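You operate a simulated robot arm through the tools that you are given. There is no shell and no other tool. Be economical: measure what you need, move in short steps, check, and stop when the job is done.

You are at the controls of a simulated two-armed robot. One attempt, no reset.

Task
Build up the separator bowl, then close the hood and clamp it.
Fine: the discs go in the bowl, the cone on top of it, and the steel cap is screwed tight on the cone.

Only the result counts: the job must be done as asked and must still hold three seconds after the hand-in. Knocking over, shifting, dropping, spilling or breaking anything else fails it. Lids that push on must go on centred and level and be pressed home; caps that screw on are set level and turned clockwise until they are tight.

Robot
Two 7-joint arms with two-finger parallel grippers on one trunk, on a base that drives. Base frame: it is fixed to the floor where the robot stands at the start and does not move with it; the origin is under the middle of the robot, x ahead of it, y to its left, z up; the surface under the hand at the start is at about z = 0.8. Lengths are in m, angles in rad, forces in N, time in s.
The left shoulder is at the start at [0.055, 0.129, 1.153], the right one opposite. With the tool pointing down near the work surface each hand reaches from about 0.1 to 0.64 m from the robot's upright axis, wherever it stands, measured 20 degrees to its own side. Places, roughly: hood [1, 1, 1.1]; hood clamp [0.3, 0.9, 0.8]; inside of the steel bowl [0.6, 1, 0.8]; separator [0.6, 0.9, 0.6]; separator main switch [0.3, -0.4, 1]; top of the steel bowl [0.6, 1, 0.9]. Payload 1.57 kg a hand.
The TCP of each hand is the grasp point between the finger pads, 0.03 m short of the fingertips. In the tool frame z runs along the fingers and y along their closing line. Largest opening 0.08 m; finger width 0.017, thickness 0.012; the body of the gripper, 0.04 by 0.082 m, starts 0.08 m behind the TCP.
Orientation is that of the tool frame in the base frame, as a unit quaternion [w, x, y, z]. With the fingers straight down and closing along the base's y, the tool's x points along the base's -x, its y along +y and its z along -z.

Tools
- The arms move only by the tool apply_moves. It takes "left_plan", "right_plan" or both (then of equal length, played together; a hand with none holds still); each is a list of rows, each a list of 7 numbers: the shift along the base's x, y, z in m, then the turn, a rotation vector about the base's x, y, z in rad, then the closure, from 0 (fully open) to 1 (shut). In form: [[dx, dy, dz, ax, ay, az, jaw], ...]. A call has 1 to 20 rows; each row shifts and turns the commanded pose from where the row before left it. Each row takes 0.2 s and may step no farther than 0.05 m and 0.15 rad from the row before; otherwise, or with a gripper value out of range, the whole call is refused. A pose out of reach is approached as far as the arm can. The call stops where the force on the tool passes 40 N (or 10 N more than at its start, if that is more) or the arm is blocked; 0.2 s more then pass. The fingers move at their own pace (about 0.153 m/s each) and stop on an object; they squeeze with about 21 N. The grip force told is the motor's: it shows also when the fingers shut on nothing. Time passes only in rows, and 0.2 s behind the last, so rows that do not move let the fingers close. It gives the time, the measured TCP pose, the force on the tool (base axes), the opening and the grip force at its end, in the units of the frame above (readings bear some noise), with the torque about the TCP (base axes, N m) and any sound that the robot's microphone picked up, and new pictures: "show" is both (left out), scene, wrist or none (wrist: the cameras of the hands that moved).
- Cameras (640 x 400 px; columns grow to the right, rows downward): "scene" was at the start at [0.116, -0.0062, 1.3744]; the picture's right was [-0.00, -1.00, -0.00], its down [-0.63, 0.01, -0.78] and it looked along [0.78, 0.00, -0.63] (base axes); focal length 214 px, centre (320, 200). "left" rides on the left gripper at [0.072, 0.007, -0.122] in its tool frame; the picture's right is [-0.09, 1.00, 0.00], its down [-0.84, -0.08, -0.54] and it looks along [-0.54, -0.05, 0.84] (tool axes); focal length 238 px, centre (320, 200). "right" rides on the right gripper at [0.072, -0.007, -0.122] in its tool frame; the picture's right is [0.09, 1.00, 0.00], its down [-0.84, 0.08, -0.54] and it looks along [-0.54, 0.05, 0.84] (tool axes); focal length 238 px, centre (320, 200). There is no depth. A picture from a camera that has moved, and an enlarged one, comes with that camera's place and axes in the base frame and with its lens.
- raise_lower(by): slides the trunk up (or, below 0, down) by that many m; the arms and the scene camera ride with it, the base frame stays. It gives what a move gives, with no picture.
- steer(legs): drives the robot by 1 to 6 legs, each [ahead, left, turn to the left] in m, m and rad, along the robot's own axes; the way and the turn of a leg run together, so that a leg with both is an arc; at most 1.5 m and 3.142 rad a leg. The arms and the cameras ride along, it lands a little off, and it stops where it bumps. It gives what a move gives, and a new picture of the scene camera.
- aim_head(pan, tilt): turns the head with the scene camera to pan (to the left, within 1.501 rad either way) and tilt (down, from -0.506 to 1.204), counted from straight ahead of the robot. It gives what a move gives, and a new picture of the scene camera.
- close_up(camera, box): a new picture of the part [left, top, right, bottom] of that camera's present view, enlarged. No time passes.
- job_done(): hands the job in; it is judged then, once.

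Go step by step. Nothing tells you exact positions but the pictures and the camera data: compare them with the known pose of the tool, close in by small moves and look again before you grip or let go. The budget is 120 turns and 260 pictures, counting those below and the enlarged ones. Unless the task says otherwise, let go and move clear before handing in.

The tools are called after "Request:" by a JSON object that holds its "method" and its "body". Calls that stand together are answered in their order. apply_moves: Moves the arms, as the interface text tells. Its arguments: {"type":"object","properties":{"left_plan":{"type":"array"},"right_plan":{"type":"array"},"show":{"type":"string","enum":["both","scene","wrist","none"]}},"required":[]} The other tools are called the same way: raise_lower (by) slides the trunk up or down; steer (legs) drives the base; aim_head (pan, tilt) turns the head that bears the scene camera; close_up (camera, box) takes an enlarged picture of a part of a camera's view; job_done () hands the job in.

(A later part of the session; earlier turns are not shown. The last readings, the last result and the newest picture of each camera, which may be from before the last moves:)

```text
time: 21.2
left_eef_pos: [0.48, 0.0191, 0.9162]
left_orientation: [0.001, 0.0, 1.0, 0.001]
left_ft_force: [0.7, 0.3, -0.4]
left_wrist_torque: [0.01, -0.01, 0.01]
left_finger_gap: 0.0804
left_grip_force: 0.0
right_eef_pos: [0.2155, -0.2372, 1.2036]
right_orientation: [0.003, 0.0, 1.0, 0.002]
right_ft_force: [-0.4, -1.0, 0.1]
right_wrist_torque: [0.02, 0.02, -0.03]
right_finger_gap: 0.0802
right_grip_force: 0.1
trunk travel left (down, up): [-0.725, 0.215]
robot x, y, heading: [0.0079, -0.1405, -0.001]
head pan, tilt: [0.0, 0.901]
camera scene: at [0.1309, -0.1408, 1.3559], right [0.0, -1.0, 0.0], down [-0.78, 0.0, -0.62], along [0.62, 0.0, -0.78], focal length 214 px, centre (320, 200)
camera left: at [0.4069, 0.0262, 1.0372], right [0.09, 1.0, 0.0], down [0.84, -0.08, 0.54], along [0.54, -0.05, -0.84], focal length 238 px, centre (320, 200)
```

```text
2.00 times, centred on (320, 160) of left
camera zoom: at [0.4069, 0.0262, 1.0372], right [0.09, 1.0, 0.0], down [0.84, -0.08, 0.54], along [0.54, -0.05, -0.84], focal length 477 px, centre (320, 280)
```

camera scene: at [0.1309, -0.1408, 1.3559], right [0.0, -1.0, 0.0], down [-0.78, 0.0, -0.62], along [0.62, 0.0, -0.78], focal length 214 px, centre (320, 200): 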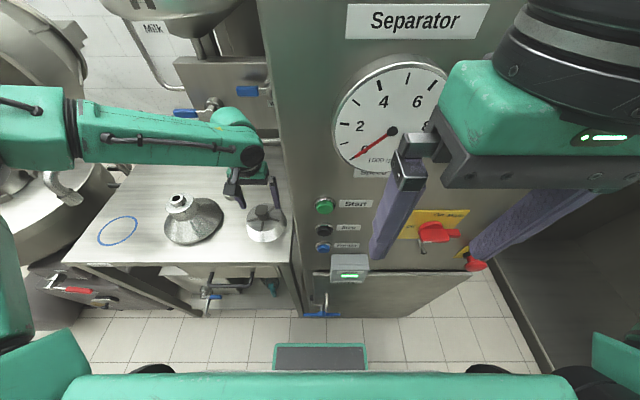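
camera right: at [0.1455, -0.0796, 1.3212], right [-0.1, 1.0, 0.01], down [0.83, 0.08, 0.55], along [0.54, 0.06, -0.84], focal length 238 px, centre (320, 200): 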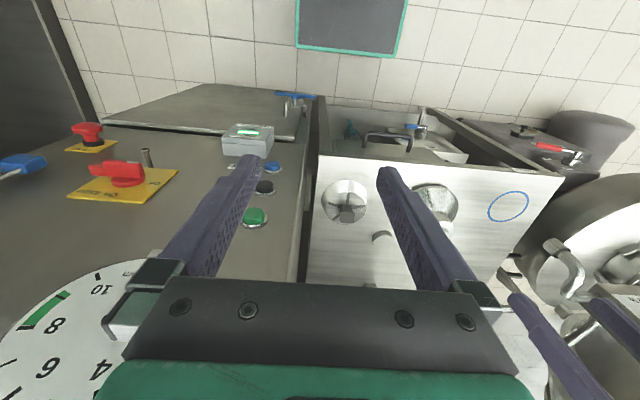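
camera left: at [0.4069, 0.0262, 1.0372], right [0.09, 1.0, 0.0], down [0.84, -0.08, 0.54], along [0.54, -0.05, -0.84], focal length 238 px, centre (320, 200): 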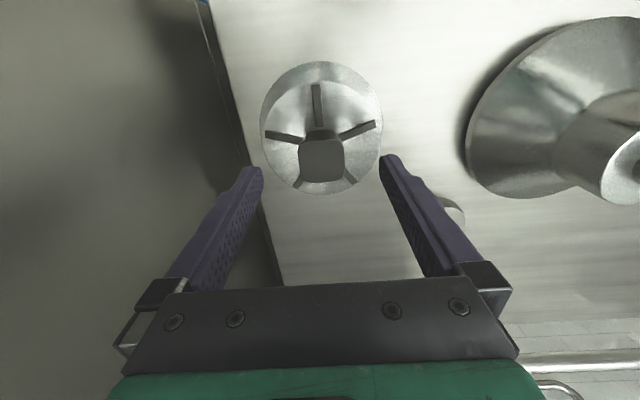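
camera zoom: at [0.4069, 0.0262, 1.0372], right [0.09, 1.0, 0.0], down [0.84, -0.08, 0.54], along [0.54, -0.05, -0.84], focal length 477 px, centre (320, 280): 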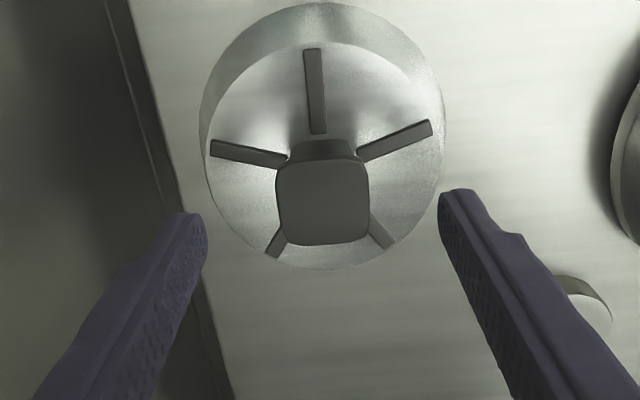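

Centred over the knob. Descending and gripping.

Request:
{"method": "apply_moves", "body": {"left_plan": [[0.001, 0.001, -0.03, 0, 0, 0, 0], [0, 0, -0.026, 0, 0, 0, 0], [0, 0, 0, 0, 0, 0, 1], [0, 0, 0, 0, 0, 0, 1], [0, 0, 0, 0, 0, 0, 1]], "show": "both"}}

```text
time: 21.8
left_eef_pos: [0.4808, 0.0197, 0.8705]
left_orientation: [0.003, 0.001, 1.0, 0.001]
left_ft_force: [-5.1, 1.1, 12.8]
left_wrist_torque: [-0.74, 0.57, -0.3]
left_finger_gap: 0.08
left_grip_force: 0.1
right_eef_pos: [0.2144, -0.2372, 1.2024]
right_orientation: [0.004, 0.0, 1.0, 0.0]
right_ft_force: [0.0, 0.5, -0.7]
right_wrist_torque: [-0.01, 0.01, 0.02]
right_finger_gap: 0.0798
right_grip_force: 0.1
trunk travel left (down, up): [-0.725, 0.215]
robot x, y, heading: [0.0065, -0.1398, -0.001]
head pan, tilt: [0.0, 0.901]
stopped in row 2 (left hand): the force on the tool passed its limit at 71 N (the readings are from after the stop); the commanded pose is now the measured one
camera scene: at [0.1295, -0.1402, 1.356], right [0.0, -1.0, 0.0], down [-0.78, 0.0, -0.62], along [0.62, 0.0, -0.78], focal length 214 px, centre (320, 200)
camera left: at [0.4073, 0.027, 0.9919], right [0.09, 1.0, 0.0], down [0.83, -0.08, 0.55], along [0.54, -0.05, -0.84], focal length 238 px, centre (320, 200)
```

scene: 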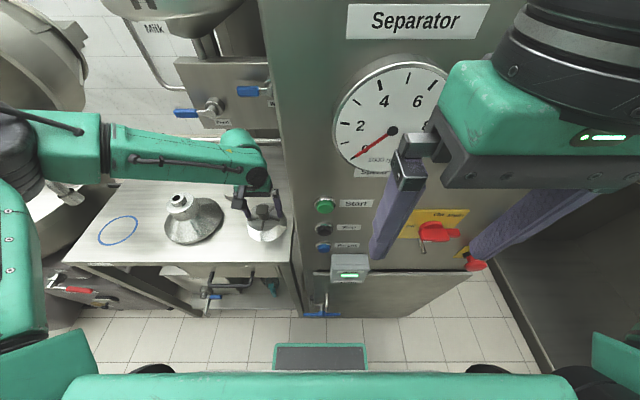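
left: 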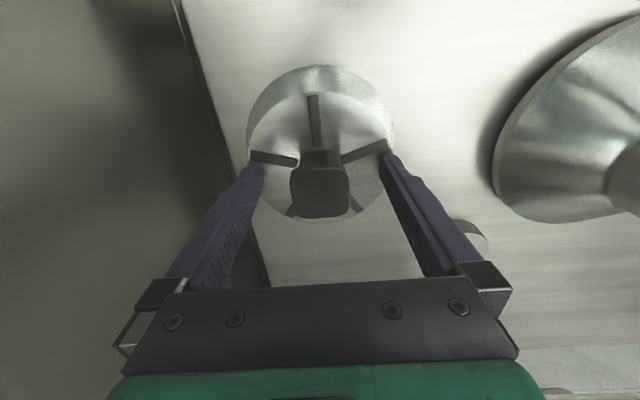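

Request:
{"method": "apply_moves", "body": {"left_plan": [[0, 0, 0.006, 0, 0, 0, 0], [0, 0, 0, 0, 0, 0, 1], [0, 0, 0, 0, 0, 0, 1], [0, 0, 0, 0, 0, 0, 1]], "show": "wrist"}}

```text
time: 22.8
left_eef_pos: [0.4825, 0.0196, 0.8761]
left_orientation: [0.002, 0.001, 1.0, 0.0]
left_ft_force: [-1.7, 0.0, 0.1]
left_wrist_torque: [-0.05, -0.21, 0.01]
left_finger_gap: 0.0378
left_grip_force: 20.8
right_eef_pos: [0.2155, -0.2365, 1.2026]
right_orientation: [0.003, 0.0, 1.0, 0.001]
right_ft_force: [0.0, 0.3, -1.0]
right_wrist_torque: [0.01, 0.01, 0.01]
right_finger_gap: 0.0798
right_grip_force: 0.0
trunk travel left (down, up): [-0.725, 0.215]
robot x, y, heading: [0.0063, -0.1415, 0.001]
head pan, tilt: [0.0, 0.901]
camera left: at [0.4091, 0.027, 0.9971], right [0.09, 1.0, 0.0], down [0.83, -0.08, 0.54], along [0.54, -0.05, -0.84], focal length 238 px, centre (320, 200)
```

left: 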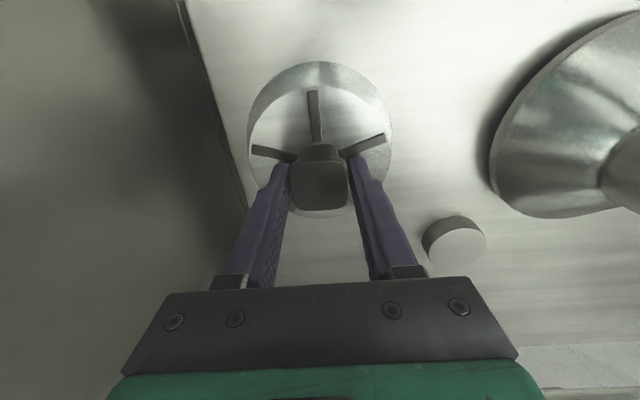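

Request:
{"method": "apply_moves", "body": {"left_plan": [[0, 0, 0.04, 0, 0, 0, 1], [0, 0, 0.045, 0, 0, 0, 1], [-0.02, 0, 0.04, 0, 0, 0, 1], [-0.04, 0.02, 0.02, 0, 0, 0, 1], [-0.04, 0.02, 0.02, 0, 0, 0, 1], [-0.04, 0.02, 0.02, 0, 0, 0, 1]], "show": "both"}}

```text
time: 24.2
left_eef_pos: [0.3427, 0.0817, 1.0612]
left_orientation: [0.002, 0.0, 1.0, 0.0]
left_ft_force: [-0.2, 0.0, -7.8]
left_wrist_torque: [0.02, -0.02, -0.02]
left_finger_gap: 0.0378
left_grip_force: 21.1
right_eef_pos: [0.2146, -0.234, 1.2025]
right_orientation: [0.004, 0.0, 1.0, 0.0]
right_ft_force: [1.1, -0.2, -1.0]
right_wrist_torque: [-0.01, -0.02, 0.02]
right_finger_gap: 0.0798
right_grip_force: 0.0
trunk travel left (down, up): [-0.725, 0.215]
robot x, y, heading: [0.0057, -0.1396, -0.001]
head pan, tilt: [0.0, 0.901]
camera scene: at [0.1299, -0.1382, 1.356], right [0.0, -1.0, 0.0], down [-0.78, 0.0, -0.62], along [0.62, 0.0, -0.78], focal length 214 px, centre (320, 200)
camera left: at [0.27, 0.0893, 1.1826], right [0.09, 1.0, 0.0], down [0.83, -0.08, 0.54], along [0.54, -0.05, -0.84], focal length 238 px, centre (320, 200)
```

scene: 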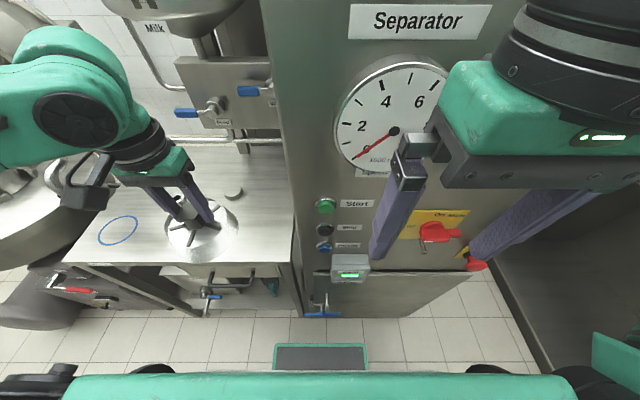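
left: 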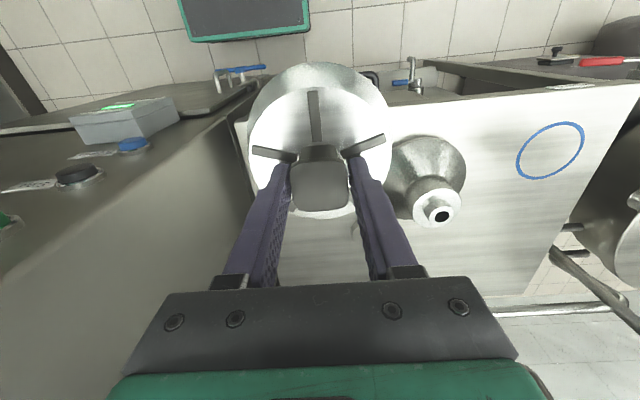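

The stack is lifted. I'll pull it in a bit more and drive to the separator.

Request:
{"method": "apply_moves", "body": {"left_plan": [[-0.04, 0.0, 0.02, 0, 0, 0, 1], [-0.02, 0.0, 0.02, 0, 0, 0, 1]], "show": "none"}}

Request:
{"method": "steer", "body": {"legs": [[-0.02, 0.88, 0.0]]}}

Request:
{"method": "aim_head", "body": {"pan": 0.4, "tilt": 0.8}}

```text
time: 24.8
left_eef_pos: [0.2833, 0.0799, 1.1031]
left_orientation: [0.002, 0.001, 1.0, 0.0]
left_ft_force: [0.1, 0.7, -7.4]
left_wrist_torque: [0.01, -0.01, -0.01]
left_finger_gap: 0.038
left_grip_force: 20.9
right_eef_pos: [0.2147, -0.2356, 1.2022]
right_orientation: [0.003, -0.001, 1.0, 0.001]
right_ft_force: [0.1, 0.0, 0.7]
right_wrist_torque: [-0.01, 0.0, -0.02]
right_finger_gap: 0.0801
right_grip_force: 0.1
trunk travel left (down, up): [-0.725, 0.215]
robot x, y, heading: [0.0071, -0.1379, -0.001]
head pan, tilt: [0.0, 0.901]
```

```text
time: 29.3
left_eef_pos: [0.2715, 0.9402, 1.103]
left_orientation: [0.002, 0.005, 1.0, 0.0]
left_ft_force: [-0.6, -0.9, -8.2]
left_wrist_torque: [0.02, 0.04, 0.01]
left_finger_gap: 0.0379
left_grip_force: 20.6
right_eef_pos: [0.1999, 0.6221, 1.2024]
right_orientation: [0.003, 0.006, 1.0, 0.001]
right_ft_force: [-0.3, -0.1, 0.5]
right_wrist_torque: [0.02, -0.01, 0.01]
right_finger_gap: 0.0799
right_grip_force: 0.1
trunk travel left (down, up): [-0.725, 0.215]
robot x, y, heading: [-0.0073, 0.7237, -0.012]
head pan, tilt: [0.0, 0.901]
camera scene: at [0.117, 0.7203, 1.3557], right [-0.01, -1.0, 0.0], down [-0.78, 0.01, -0.62], along [0.62, -0.01, -0.78], focal length 214 px, centre (320, 200)
```

scene: 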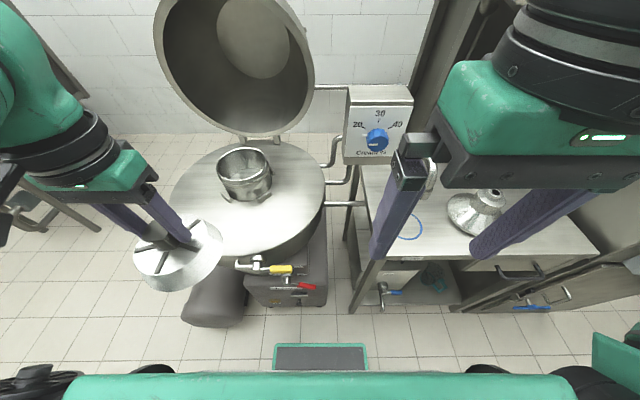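

```text
time: 30.2
left_eef_pos: [0.272, 0.9395, 1.1025]
left_orientation: [0.001, 0.005, 1.0, 0.0]
left_ft_force: [-0.3, 1.1, -8.2]
left_wrist_torque: [0.0, -0.02, 0.01]
left_finger_gap: 0.0377
left_grip_force: 21.2
right_eef_pos: [0.2037, 0.6239, 1.1994]
right_orientation: [-0.002, 0.012, 1.0, -0.002]
right_ft_force: [63.4, 41.2, -63.1]
right_wrist_torque: [-6.48, 4.28, -3.73]
right_finger_gap: 0.0802
right_grip_force: 0.2
trunk travel left (down, up): [-0.725, 0.215]
robot x, y, heading: [-0.0074, 0.722, -0.012]
head pan, tilt: [0.4, 0.799]
camera scene: at [0.118, 0.7409, 1.3607], right [0.24, -0.97, 0.0], down [-0.72, -0.18, -0.67], along [0.65, 0.16, -0.74], focal length 214 px, centre (320, 200)
```

scene: 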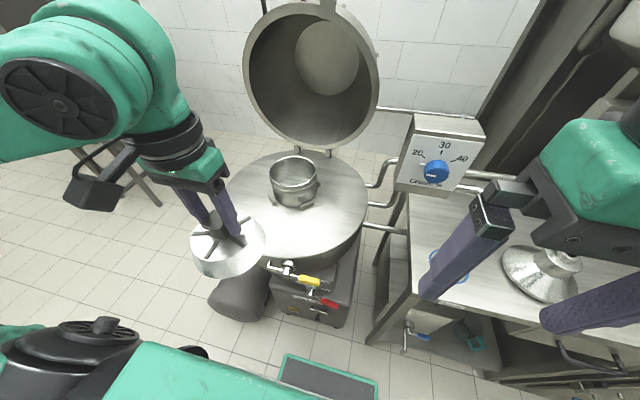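

The head seems to press against the right hand, so I'll move the right hand away to the right.

Request:
{"method": "apply_moves", "body": {"right_plan": [[0.01, -0.04, -0.01, 0, 0, 0, 0], [0.01, -0.04, -0.02, 0, 0, 0, 0], [0, -0.04, -0.02, 0, 0, 0, 0], [0, -0.03, -0.02, 0, 0, 0, 0]], "show": "none"}}

Request:
{"method": "close_up", "body": {"camera": "scene", "box": [220, 130, 380, 330]}}

```text
time: 31.2
left_eef_pos: [0.2718, 0.9392, 1.1011]
left_orientation: [0.001, 0.005, 1.0, 0.001]
left_ft_force: [0.1, 0.1, -8.2]
left_wrist_torque: [0.0, -0.03, 0.02]
left_finger_gap: 0.0377
left_grip_force: 20.5
right_eef_pos: [0.2281, 0.4868, 1.1314]
right_orientation: [0.002, 0.003, 1.0, 0.002]
right_ft_force: [0.1, -0.6, 0.1]
right_wrist_torque: [0.01, -0.02, 0.01]
right_finger_gap: 0.0801
right_grip_force: 0.0
right hand out of reach, approached as far as the arm can: row 4
trunk travel left (down, up): [-0.725, 0.215]
robot x, y, heading: [-0.0096, 0.7227, -0.011]
head pan, tilt: [0.4, 0.799]
```

```text
2.00 times, centred on (300, 230) of scene
camera zoom: at [0.1167, 0.7518, 1.3636], right [0.38, -0.93, 0.0], down [-0.66, -0.27, -0.7], along [0.64, 0.26, -0.72], focal length 429 px, centre (360, 140)
```

zoom: 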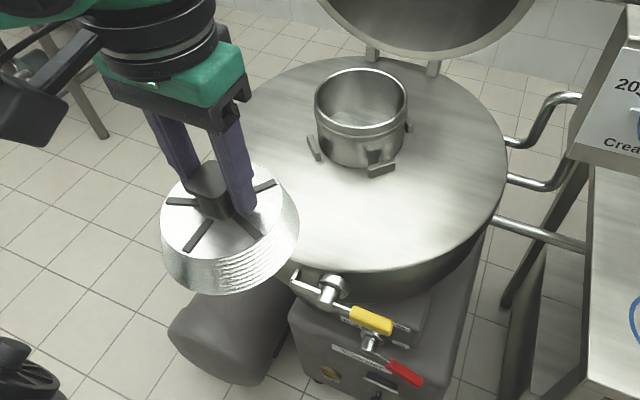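

Request:
{"method": "steer", "body": {"legs": [[0.085, 0.0, 0.01]]}}

Request:
{"method": "apply_moves", "body": {"left_plan": [[0.04, 0.0, 0, 0, 0, 0, 1], [0.04, 0.0, 0, 0, 0, 0, 1], [0.04, 0, 0, 0, 0, 0, 1]], "show": "both"}}

```text
time: 32.3
left_eef_pos: [0.3509, 0.9423, 1.1036]
left_orientation: [0.003, 0.0, 1.0, 0.0]
left_ft_force: [0.1, 0.7, -8.5]
left_wrist_torque: [0.0, -0.03, -0.02]
left_finger_gap: 0.0379
left_grip_force: 21.0
right_eef_pos: [0.3131, 0.4887, 1.1336]
right_orientation: [0.003, 0.0, 1.0, 0.001]
right_ft_force: [0.3, -0.9, -0.4]
right_wrist_torque: [0.02, -0.01, 0.02]
right_finger_gap: 0.0795
right_grip_force: 0.0
trunk travel left (down, up): [-0.725, 0.215]
robot x, y, heading: [0.0762, 0.7201, 0.002]
head pan, tilt: [0.4, 0.799]
camera scene: at [0.1979, 0.7528, 1.3639], right [0.39, -0.92, 0.0], down [-0.66, -0.28, -0.7], along [0.64, 0.27, -0.72], focal length 214 px, centre (320, 200)
```

scene: 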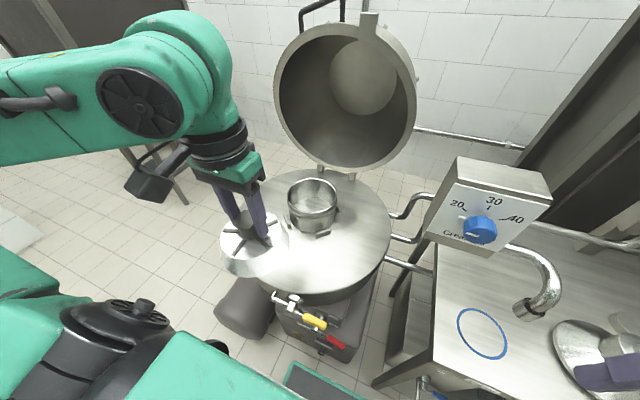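

```text
time: 33.1
left_eef_pos: [0.4755, 0.9431, 1.0999]
left_orientation: [0.0, 0.002, 1.0, -0.001]
left_ft_force: [0.6, -0.6, -7.4]
left_wrist_torque: [0.01, -0.02, 0.02]
left_finger_gap: 0.0378
left_grip_force: 21.1
right_eef_pos: [0.3181, 0.4905, 1.1304]
right_orientation: [0.001, 0.0, 1.0, 0.001]
right_ft_force: [1.0, 0.2, 0.2]
right_wrist_torque: [0.01, 0.03, 0.01]
right_finger_gap: 0.0802
right_grip_force: 0.0
trunk travel left (down, up): [-0.725, 0.215]
robot x, y, heading: [0.0756, 0.7227, 0.001]
head pan, tilt: [0.4, 0.799]
camera scene: at [0.2046, 0.7527, 1.3632], right [0.39, -0.92, 0.0], down [-0.66, -0.28, -0.69], along [0.64, 0.27, -0.72], focal length 214 px, centre (320, 200)
camera left: at [0.4029, 0.95, 1.2227], right [0.09, 1.0, 0.0], down [0.84, -0.08, 0.54], along [0.54, -0.05, -0.84], focal length 238 px, centre (320, 200)
```

scene: 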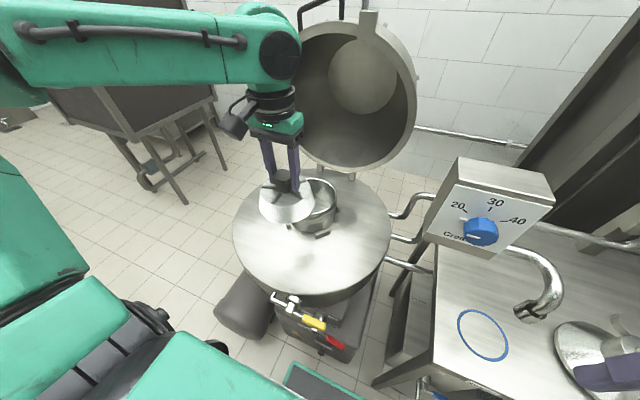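
left: 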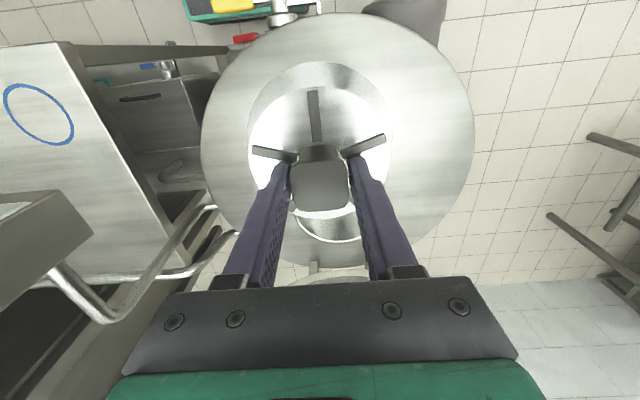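

Request:
{"method": "apply_moves", "body": {"left_plan": [[0.045, 0.004, -0.01, 0, 0, 0, 1], [0.045, 0.004, -0.01, 0, 0, 0, 1], [0.04, 0.004, -0.02, 0, 0, 0, 1], [0.017, 0.001, -0.02, 0, 0, 0, 1], [0, 0, 0, 0, 0, 0, 1]], "show": "both"}}

Request:
{"method": "close_up", "body": {"camera": "scene", "box": [220, 130, 400, 260]}}

Request:
{"method": "close_up", "body": {"camera": "right", "box": [0, 0, 640, 400]}}

```text
time: 34.3
left_eef_pos: [0.6195, 0.9551, 1.0428]
left_orientation: [0.0, 0.002, 1.0, 0.001]
left_ft_force: [0.2, -0.3, -7.3]
left_wrist_torque: [0.02, 0.0, 0.0]
left_finger_gap: 0.0376
left_grip_force: 20.9
right_eef_pos: [0.3145, 0.4894, 1.1327]
right_orientation: [0.003, 0.0, 1.0, 0.0]
right_ft_force: [-0.1, -0.1, 0.3]
right_wrist_torque: [0.03, -0.01, 0.05]
right_finger_gap: 0.08
right_grip_force: 0.0
trunk travel left (down, up): [-0.725, 0.215]
robot x, y, heading: [0.0776, 0.722, -0.005]
head pan, tilt: [0.4, 0.799]
camera scene: at [0.2011, 0.7527, 1.3636], right [0.39, -0.92, 0.0], down [-0.66, -0.28, -0.7], along [0.64, 0.27, -0.72], focal length 214 px, centre (320, 200)
camera left: at [0.5464, 0.9623, 1.1636], right [0.09, 1.0, 0.0], down [0.84, -0.08, 0.54], along [0.54, -0.05, -0.84], focal length 238 px, centre (320, 200)
```

scene: 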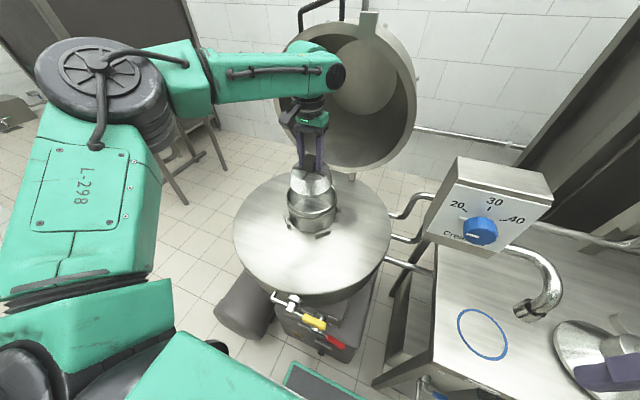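
left: 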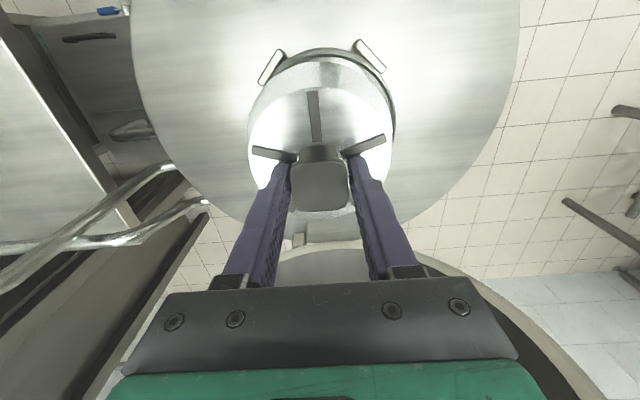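

```text
3.08 times, centred on (310, 195) of scene
camera zoom: at [0.2011, 0.7527, 1.3636], right [0.39, -0.92, 0.0], down [-0.66, -0.28, -0.7], along [0.64, 0.27, -0.72], focal length 660 px, centre (351, 215)
```

zoom: 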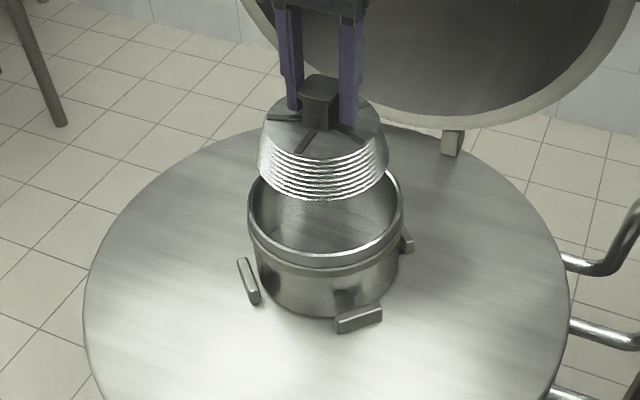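

```text
1.00 times, centred on (320, 200) of right (not enlarged: the box is as wide or as high as the picture)
camera zoom: at [0.2422, 0.482, 1.2523], right [-0.09, 1.0, 0.0], down [0.83, 0.08, 0.55], along [0.54, 0.05, -0.84], focal length 238 px, centre (320, 200)
```

zoom: 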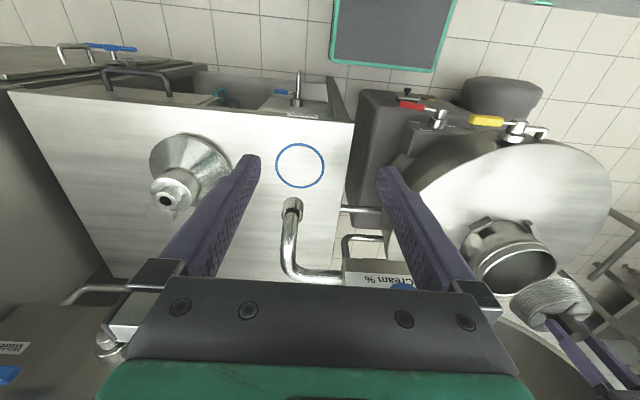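

Request:
{"method": "close_up", "body": {"camera": "left", "box": [220, 20, 420, 145]}}

```text
3.20 times, centred on (320, 82) of left
camera zoom: at [0.5464, 0.9623, 1.1636], right [0.09, 1.0, 0.0], down [0.84, -0.08, 0.54], along [0.54, -0.05, -0.84], focal length 763 px, centre (320, 576)
```

zoom: 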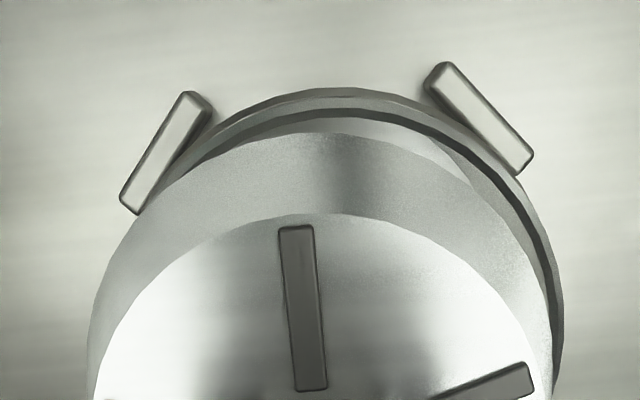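

The stack hangs almost concentric with the bowl. I'll nudge it a few millimetres and start lowering.

Request:
{"method": "apply_moves", "body": {"left_plan": [[0.002, 0.004, -0.02, 0, 0, 0, 1], [0, 0, -0.02, 0, 0, 0, 1], [0, 0, -0.015, 0, 0, 0, 1], [0, 0, 0, 0, 0, 0, 1]], "show": "both"}}

Request:
{"method": "close_up", "body": {"camera": "scene", "box": [260, 140, 360, 250]}}

Request:
{"method": "close_up", "body": {"camera": "left", "box": [220, 20, 420, 145]}}

```text
time: 35.3
left_eef_pos: [0.6253, 0.9582, 0.9887]
left_orientation: [0.001, 0.001, 1.0, 0.0]
left_ft_force: [-1.5, 0.4, -7.3]
left_wrist_torque: [0.0, 0.0, -0.01]
left_finger_gap: 0.0381
left_grip_force: 20.8
right_eef_pos: [0.3156, 0.4892, 1.1328]
right_orientation: [0.002, 0.001, 1.0, 0.001]
right_ft_force: [-0.5, -0.5, -0.6]
right_wrist_torque: [-0.01, 0.01, 0.02]
right_finger_gap: 0.0799
right_grip_force: 0.1
trunk travel left (down, up): [-0.725, 0.215]
robot x, y, heading: [0.0744, 0.7226, 0.001]
head pan, tilt: [0.4, 0.799]
camera scene: at [0.2018, 0.7531, 1.3635], right [0.39, -0.92, 0.0], down [-0.66, -0.28, -0.7], along [0.64, 0.27, -0.72], focal length 214 px, centre (320, 200)
camera left: at [0.5519, 0.9667, 1.1097], right [0.09, 1.0, 0.0], down [0.84, -0.08, 0.54], along [0.54, -0.05, -0.84], focal length 238 px, centre (320, 200)
```

scene: 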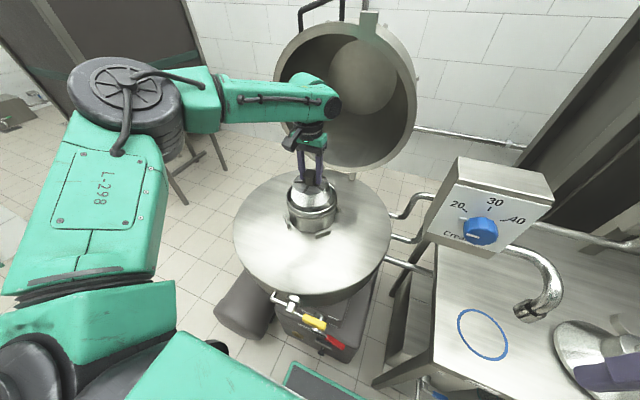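
left: 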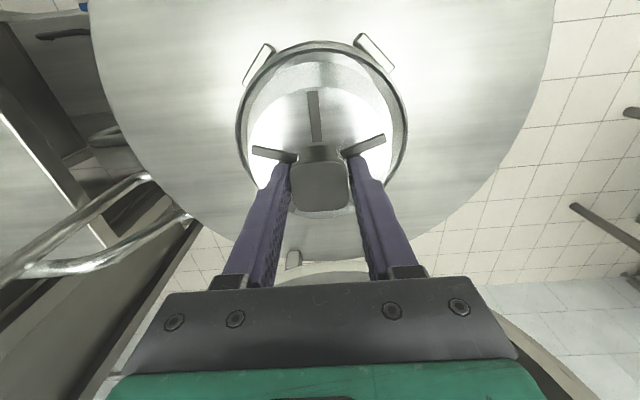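

```text
3.64 times, centred on (310, 195) of scene
camera zoom: at [0.2018, 0.7531, 1.3635], right [0.39, -0.92, 0.0], down [-0.66, -0.28, -0.7], along [0.64, 0.27, -0.72], focal length 780 px, centre (356, 218)
```

zoom: 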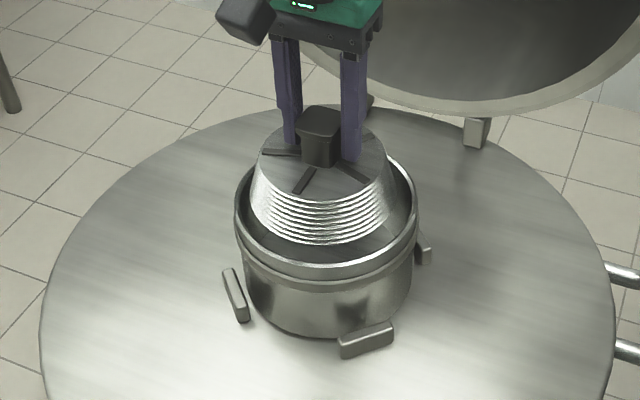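

```text
3.20 times, centred on (320, 82) of left
camera zoom: at [0.5519, 0.9667, 1.1097], right [0.09, 1.0, 0.0], down [0.84, -0.08, 0.54], along [0.54, -0.05, -0.84], focal length 763 px, centre (320, 576)
```

zoom: 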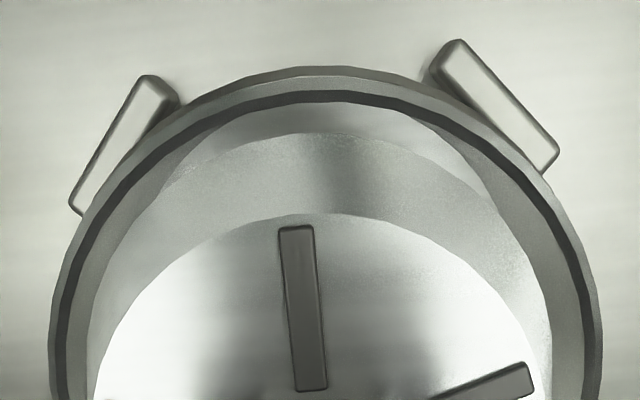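

Request:
{"method": "apply_moves", "body": {"left_plan": [[0.001, 0.001, -0.02, 0, 0, 0, 1], [0, 0, -0.02, 0, 0, 0, 1], [0, 0, -0.02, 0, 0, 0, 1], [0, 0, -0.01, 0, 0, 0, 1], [0, 0, -0.01, 0, 0, 0, 1], [0, 0, -0.01, 0, 0, 0, 1], [0, 0, -0.01, 0, 0, 0, 1], [0, 0, -0.01, 0, 0, 0, 1]], "show": "both"}}

```text
time: 37.1
left_eef_pos: [0.6183, 0.9618, 0.886]
left_orientation: [0.01, 0.002, 1.0, 0.001]
left_ft_force: [14.3, -0.5, 11.6]
left_wrist_torque: [-0.02, 0.04, -0.1]
left_finger_gap: 0.0374
left_grip_force: 21.3
left hand out of reach, approached as far as the arm can: row 6, 7, 8
right_eef_pos: [0.314, 0.486, 1.1323]
right_orientation: [0.003, 0.001, 1.0, 0.002]
right_ft_force: [0.1, -0.2, 0.0]
right_wrist_torque: [0.01, -0.02, 0.0]
right_finger_gap: 0.0801
right_grip_force: 0.0
trunk travel left (down, up): [-0.725, 0.215]
robot x, y, heading: [0.077, 0.7242, -0.002]
head pan, tilt: [0.4, 0.799]
camera scene: at [0.2008, 0.7505, 1.3642], right [0.39, -0.92, 0.0], down [-0.66, -0.28, -0.7], along [0.64, 0.27, -0.72], focal length 214 px, centre (320, 200)
camera left: at [0.5433, 0.9682, 1.007], right [0.1, 1.0, 0.0], down [0.83, -0.08, 0.56], along [0.55, -0.05, -0.83], focal length 238 px, centre (320, 200)
```

scene: 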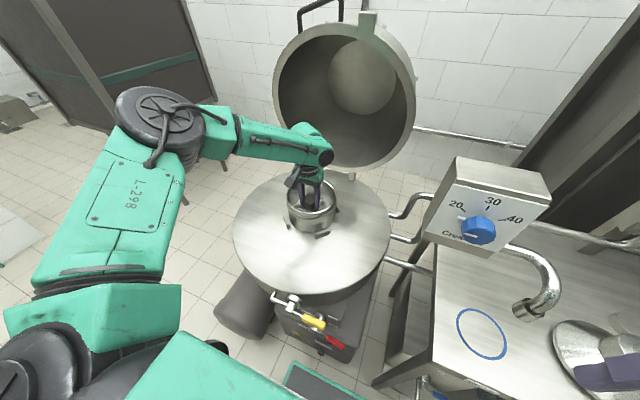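
left: 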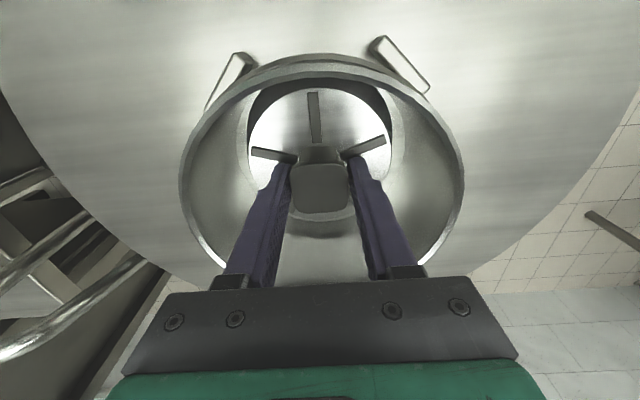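

Request:
{"method": "apply_moves", "body": {"left_plan": [[0, 0, 0.02, 0, 0, 0, 1], [0, 0, 0.01, 0, 0, 0, 1], [0, 0, 0, 0, 0, 0, 1]], "show": "wrist"}}

Request:
{"method": "close_up", "body": {"camera": "scene", "box": [260, 140, 360, 250]}}

```text
time: 37.9
left_eef_pos: [0.615, 0.9639, 0.911]
left_orientation: [0.0, 0.001, 1.0, 0.001]
left_ft_force: [0.3, 0.3, -8.4]
left_wrist_torque: [0.0, 0.0, 0.0]
left_finger_gap: 0.0381
left_grip_force: 20.8
right_eef_pos: [0.3169, 0.4883, 1.1327]
right_orientation: [0.001, -0.001, 1.0, 0.001]
right_ft_force: [-0.8, -1.0, -1.2]
right_wrist_torque: [-0.01, 0.01, -0.03]
right_finger_gap: 0.0801
right_grip_force: 0.1
trunk travel left (down, up): [-0.725, 0.215]
robot x, y, heading: [0.0774, 0.7212, -0.004]
head pan, tilt: [0.4, 0.799]
camera left: at [0.5419, 0.9703, 1.0332], right [0.09, 1.0, 0.0], down [0.84, -0.08, 0.54], along [0.54, -0.05, -0.84], focal length 238 px, centre (320, 200)
```

left: 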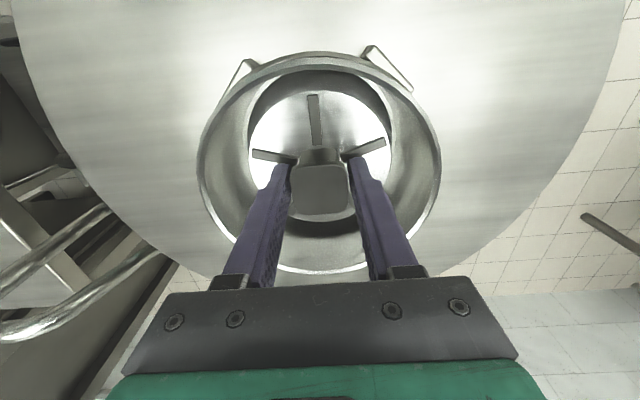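

```text
3.64 times, centred on (310, 195) of scene
camera zoom: at [0.2023, 0.7533, 1.3634], right [0.39, -0.92, 0.0], down [-0.66, -0.28, -0.7], along [0.64, 0.27, -0.72], focal length 780 px, centre (356, 218)
```

zoom: 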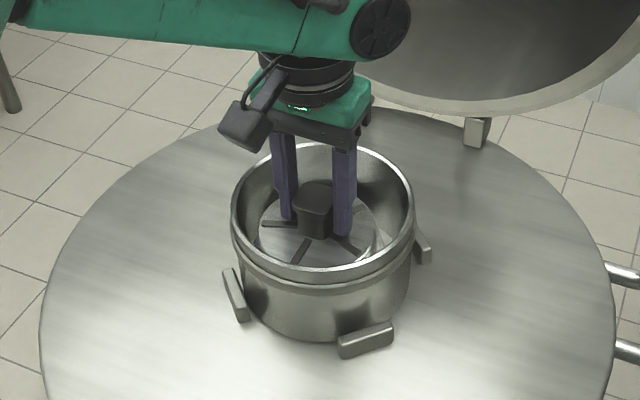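

The arm's reach gives out at this height. I'll lift back up, recentre, and lower the trunk instead so the hand keeps its reach.

Request:
{"method": "apply_moves", "body": {"left_plan": [[0, 0, 0.03, 0, 0, 0, 1], [0, 0, 0.03, 0, 0, 0, 1], [0, 0, 0.025, 0, 0, 0, 1], [0, 0, 0, 0, 0, 0, 1]], "show": "wrist"}}

```text
time: 38.9
left_eef_pos: [0.6137, 0.9628, 0.9967]
left_orientation: [0.001, 0.001, 1.0, 0.0]
left_ft_force: [0.0, -0.4, -8.6]
left_wrist_torque: [0.0, 0.01, 0.0]
left_finger_gap: 0.0377
left_grip_force: 21.2
right_eef_pos: [0.3153, 0.4885, 1.1329]
right_orientation: [0.001, 0.0, 1.0, 0.001]
right_ft_force: [-0.1, -1.4, -1.1]
right_wrist_torque: [-0.02, 0.0, 0.0]
right_finger_gap: 0.0797
right_grip_force: 0.1
trunk travel left (down, up): [-0.725, 0.215]
robot x, y, heading: [0.0723, 0.7243, 0.001]
head pan, tilt: [0.4, 0.799]
camera left: at [0.5414, 0.9699, 1.119], right [0.09, 1.0, 0.0], down [0.84, -0.08, 0.54], along [0.54, -0.05, -0.84], focal length 238 px, centre (320, 200)
```

left: 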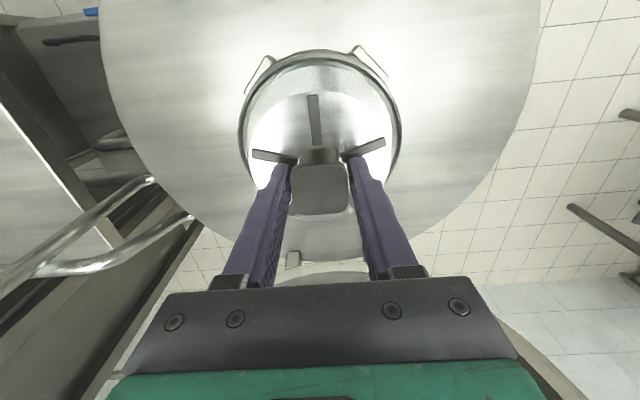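

Request:
{"method": "apply_moves", "body": {"left_plan": [[0.012, -0.002, 0.01, 0, 0, 0, 1], [0, 0, 0.01, 0, 0, 0, 1], [0, 0, 0, 0, 0, 0, 1]], "show": "none"}}

Request:
{"method": "raise_lower", "body": {"by": -0.03}}

Request:
{"method": "close_up", "body": {"camera": "left", "box": [220, 20, 420, 145]}}

```text
time: 39.7
left_eef_pos: [0.6252, 0.9605, 1.0163]
left_orientation: [0.001, 0.0, 1.0, 0.0]
left_ft_force: [0.1, 0.5, -7.5]
left_wrist_torque: [0.0, 0.0, -0.01]
left_finger_gap: 0.0377
left_grip_force: 21.2
right_eef_pos: [0.3157, 0.4899, 1.1317]
right_orientation: [0.003, 0.0, 1.0, 0.001]
right_ft_force: [0.3, -0.3, 0.4]
right_wrist_torque: [0.05, -0.01, -0.02]
right_finger_gap: 0.08
right_grip_force: 0.1
trunk travel left (down, up): [-0.725, 0.215]
robot x, y, heading: [0.0784, 0.7199, -0.002]
head pan, tilt: [0.4, 0.799]
```

```text
time: 40.4
left_eef_pos: [0.6261, 0.96, 0.9868]
left_orientation: [0.0, 0.001, 1.0, 0.0]
left_ft_force: [-0.8, -0.2, -7.3]
left_wrist_torque: [-0.05, 0.01, -0.01]
left_finger_gap: 0.0379
left_grip_force: 21.3
right_eef_pos: [0.3139, 0.4889, 1.1022]
right_orientation: [0.003, 0.0, 1.0, 0.001]
right_ft_force: [0.2, -0.4, -0.2]
right_wrist_torque: [0.05, -0.04, -0.01]
right_finger_gap: 0.0803
right_grip_force: 0.0
trunk travel left (down, up): [-0.695, 0.245]
robot x, y, heading: [0.0787, 0.7193, -0.003]
head pan, tilt: [0.4, 0.799]
```

```text
3.20 times, centred on (320, 82) of left
camera zoom: at [0.5531, 0.9679, 1.1083], right [0.09, 1.0, 0.0], down [0.84, -0.08, 0.54], along [0.54, -0.05, -0.84], focal length 763 px, centre (320, 576)
```

zoom: 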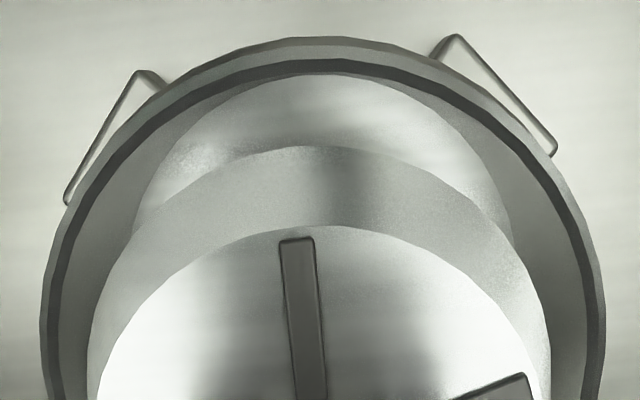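

Request:
{"method": "close_up", "body": {"camera": "scene", "box": [240, 120, 380, 260]}}

Request:
{"method": "close_up", "body": {"camera": "right", "box": [400, 160, 640, 340]}}

Request:
{"method": "close_up", "body": {"camera": "left", "box": [200, 20, 440, 300]}}

```text
2.86 times, centred on (310, 190) of scene
camera zoom: at [0.2015, 0.753, 1.3335], right [0.39, -0.92, 0.0], down [-0.66, -0.28, -0.7], along [0.64, 0.27, -0.72], focal length 613 px, centre (349, 229)
```

zoom: 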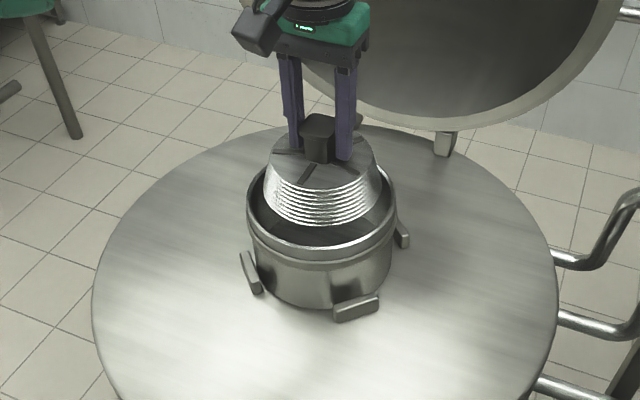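

```text
2.22 times, centred on (520, 250) of right
camera zoom: at [0.2426, 0.4822, 1.2222], right [-0.09, 1.0, 0.0], down [0.83, 0.08, 0.55], along [0.54, 0.05, -0.84], focal length 530 px, centre (-124, 89)
```

zoom: 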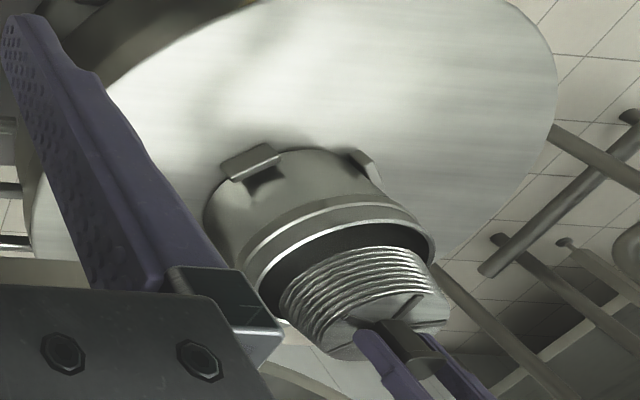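

```text
1.43 times, centred on (320, 160) of left
camera zoom: at [0.5531, 0.9679, 1.1083], right [0.09, 1.0, 0.0], down [0.84, -0.08, 0.54], along [0.54, -0.05, -0.84], focal length 340 px, centre (320, 257)
```

zoom: 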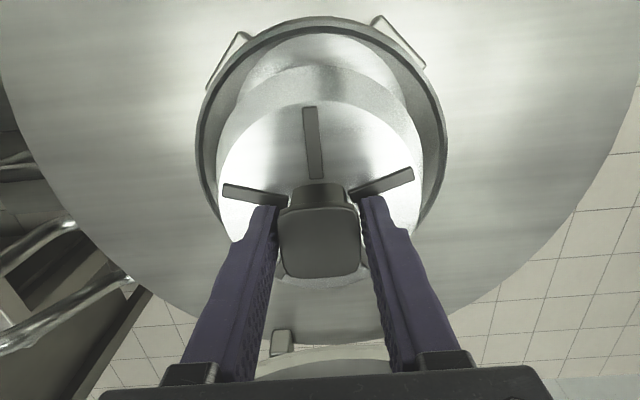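

The bowl has moved about 5 mm toward me within its brackets, to around x≈0.621. I'll shift the hand to match and lower with the trunk.

Request:
{"method": "apply_moves", "body": {"left_plan": [[-0.005, 0.001, 0, 0, 0, 0, 1], [0, 0, 0, 0, 0, 0, 1]], "show": "none"}}

Request:
{"method": "raise_lower", "body": {"by": -0.08}}

Request:
{"method": "close_up", "body": {"camera": "left", "box": [200, 20, 440, 300]}}

```text
time: 41.0
left_eef_pos: [0.6222, 0.9618, 0.986]
left_orientation: [0.001, 0.001, 1.0, 0.0]
left_ft_force: [-0.1, -0.3, -7.9]
left_wrist_torque: [0.01, -0.01, 0.04]
left_finger_gap: 0.0382
left_grip_force: 20.7
right_eef_pos: [0.3148, 0.4892, 1.1033]
right_orientation: [0.003, 0.0, 1.0, 0.001]
right_ft_force: [-0.5, -0.3, 0.5]
right_wrist_torque: [-0.02, -0.02, -0.04]
right_finger_gap: 0.0798
right_grip_force: 0.0
trunk travel left (down, up): [-0.695, 0.245]
robot x, y, heading: [0.0772, 0.7232, -0.001]
head pan, tilt: [0.4, 0.799]
```

```text
time: 42.2
left_eef_pos: [0.6207, 0.9609, 0.9072]
left_orientation: [0.001, 0.001, 1.0, 0.0]
left_ft_force: [0.0, -0.1, -7.9]
left_wrist_torque: [0.0, 0.0, 0.0]
left_finger_gap: 0.038
left_grip_force: 20.7
right_eef_pos: [0.3155, 0.489, 1.0206]
right_orientation: [0.002, 0.0, 1.0, 0.001]
right_ft_force: [0.1, 0.0, 0.1]
right_wrist_torque: [-0.01, 0.01, 0.0]
right_finger_gap: 0.08
right_grip_force: 0.0
trunk travel left (down, up): [-0.615, 0.325]
robot x, y, heading: [0.0744, 0.7205, 0.001]
head pan, tilt: [0.4, 0.799]
```

```text
1.43 times, centred on (320, 160) of left
camera zoom: at [0.548, 0.9686, 1.0283], right [0.09, 1.0, 0.0], down [0.84, -0.08, 0.54], along [0.54, -0.05, -0.84], focal length 340 px, centre (320, 257)
```

zoom: 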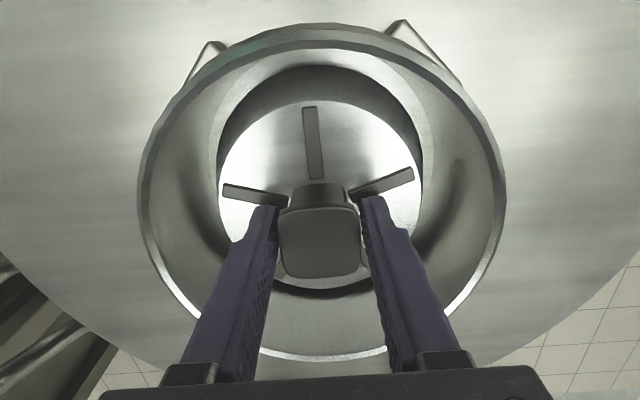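

Request:
{"method": "apply_moves", "body": {"left_plan": [[0, 0, -0.008, 0, 0, 0, 1], [0, 0, -0.006, 0, 0, 0, 1], [0, 0, -0.005, 0, 0, 0, 1], [0, 0, 0, 0, 0, 0, 1]], "show": "wrist"}}

```text
time: 43.2
left_eef_pos: [0.6213, 0.9613, 0.8871]
left_orientation: [0.001, 0.001, 1.0, 0.0]
left_ft_force: [-1.2, 0.2, -8.5]
left_wrist_torque: [0.03, -0.02, 0.0]
left_finger_gap: 0.0379
left_grip_force: 21.2
right_eef_pos: [0.3153, 0.489, 1.0219]
right_orientation: [0.003, 0.0, 1.0, 0.0]
right_ft_force: [-0.1, -0.4, 0.3]
right_wrist_torque: [0.03, -0.02, 0.0]
right_finger_gap: 0.08
right_grip_force: 0.0
trunk travel left (down, up): [-0.615, 0.325]
robot x, y, heading: [0.076, 0.7187, -0.0]
head pan, tilt: [0.4, 0.799]
camera left: at [0.5481, 0.969, 1.0092], right [0.09, 1.0, 0.0], down [0.84, -0.08, 0.54], along [0.54, -0.05, -0.84], focal length 238 px, centre (320, 200)
```

left: 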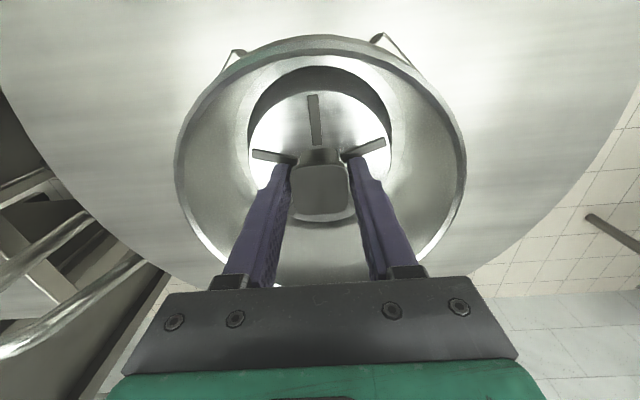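

Request:
{"method": "apply_moves", "body": {"left_plan": [[0, 0, -0.005, 0, 0, 0, 1], [0, 0, -0.005, 0, 0, 0, 1], [0, 0, -0.004, 0, 0, 0, 1], [0, 0, 0, 0, 0, 0, 1]], "show": "wrist"}}

```text
time: 44.0
left_eef_pos: [0.6203, 0.9615, 0.8855]
left_orientation: [0.011, 0.001, 1.0, 0.001]
left_ft_force: [-4.7, 2.3, 13.4]
left_wrist_torque: [-0.2, 0.8, -0.1]
left_finger_gap: 0.038
left_grip_force: 21.1
right_eef_pos: [0.3132, 0.4877, 1.0226]
right_orientation: [0.005, 0.0, 1.0, 0.002]
right_ft_force: [0.9, -0.4, 0.3]
right_wrist_torque: [-0.03, 0.0, 0.03]
right_finger_gap: 0.08
right_grip_force: 0.1
trunk travel left (down, up): [-0.615, 0.325]
robot x, y, heading: [0.0755, 0.7161, -0.007]
head pan, tilt: [0.4, 0.799]
stopped in row 3 (left hand): the force on the tool passed its limit at 44 N (the readings are from after the stop); the commanded pose is now the measured one
camera left: at [0.5451, 0.9678, 1.0048], right [0.09, 1.0, 0.0], down [0.82, -0.08, 0.56], along [0.56, -0.05, -0.83], focal length 238 px, centre (320, 200)
```

left: 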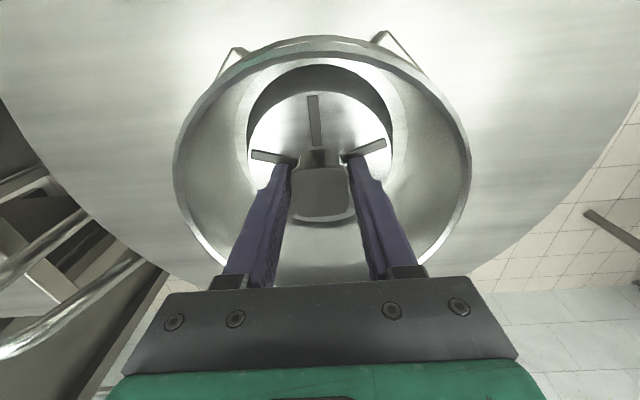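

Request:
{"method": "close_up", "body": {"camera": "left", "box": [220, 40, 420, 240]}}

Request:
{"method": "close_up", "body": {"camera": "scene", "box": [270, 130, 370, 230]}}

Request:
{"method": "close_up", "body": {"camera": "right", "box": [400, 130, 640, 310]}}

```text
2.00 times, centred on (320, 140) of left
camera zoom: at [0.5451, 0.9678, 1.0048], right [0.09, 1.0, 0.0], down [0.82, -0.08, 0.56], along [0.56, -0.05, -0.83], focal length 477 px, centre (320, 320)
```

zoom: 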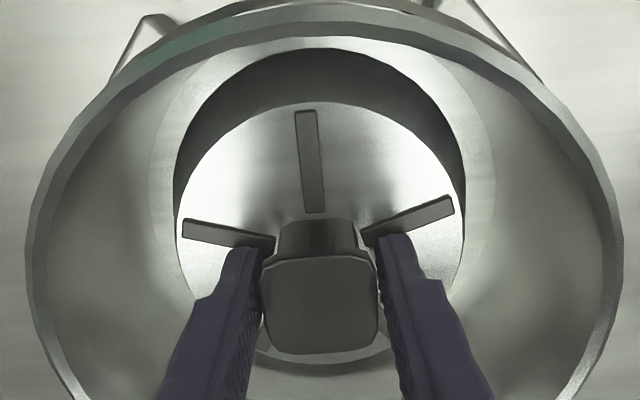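

```text
4.00 times, centred on (320, 180) of scene
camera zoom: at [0.1967, 0.7518, 1.2541], right [0.39, -0.92, 0.0], down [-0.66, -0.28, -0.7], along [0.64, 0.27, -0.71], focal length 858 px, centre (320, 280)
```

zoom: 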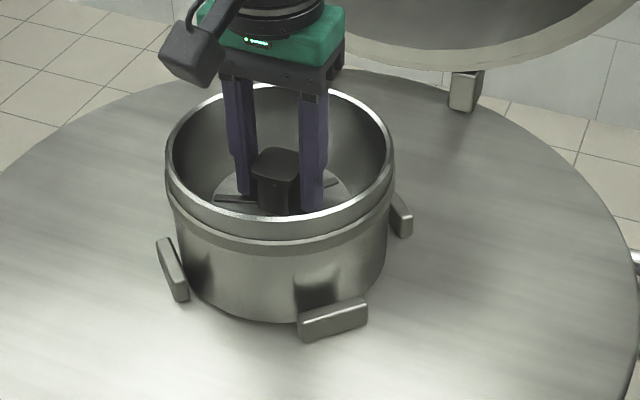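

```text
2.22 times, centred on (520, 220) of right
camera zoom: at [0.2384, 0.4811, 1.1426], right [-0.09, 1.0, 0.0], down [0.83, 0.08, 0.55], along [0.55, 0.05, -0.84], focal length 530 px, centre (-124, 156)
```

zoom: 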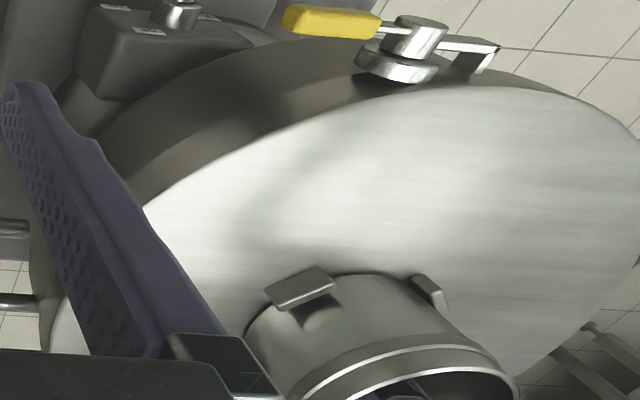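

The stack is resting on the bowl's floor. Releasing it and retreating upward.

Request:
{"method": "apply_moves", "body": {"left_plan": [[0, 0, 0.0, 0, 0, 0, 0.4], [0, 0, 0, 0, 0, 0, 0.0], [0, 0, 0, 0, 0, 0, 0]], "show": "wrist"}}

```text
time: 44.8
left_eef_pos: [0.6211, 0.9609, 0.8815]
left_orientation: [0.01, 0.0, 1.0, 0.001]
left_ft_force: [1.3, 3.5, 9.2]
left_wrist_torque: [-0.28, 0.02, 0.09]
left_finger_gap: 0.0769
left_grip_force: 0.1
right_eef_pos: [0.3126, 0.489, 1.0227]
right_orientation: [0.003, 0.0, 1.0, 0.001]
right_ft_force: [-0.3, 0.3, 0.5]
right_wrist_torque: [-0.02, 0.0, 0.01]
right_finger_gap: 0.0802
right_grip_force: 0.0
trunk travel left (down, up): [-0.615, 0.325]
robot x, y, heading: [0.0743, 0.7212, 0.005]
head pan, tilt: [0.4, 0.799]
camera left: at [0.5471, 0.9687, 1.0028], right [0.09, 1.0, 0.0], down [0.83, -0.08, 0.56], along [0.56, -0.05, -0.83], focal length 238 px, centre (320, 200)
```

left: 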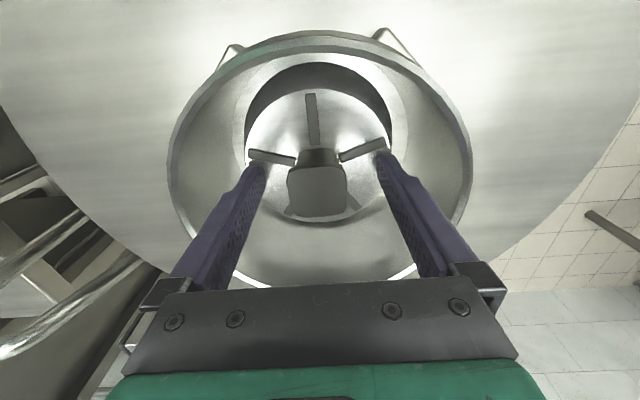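

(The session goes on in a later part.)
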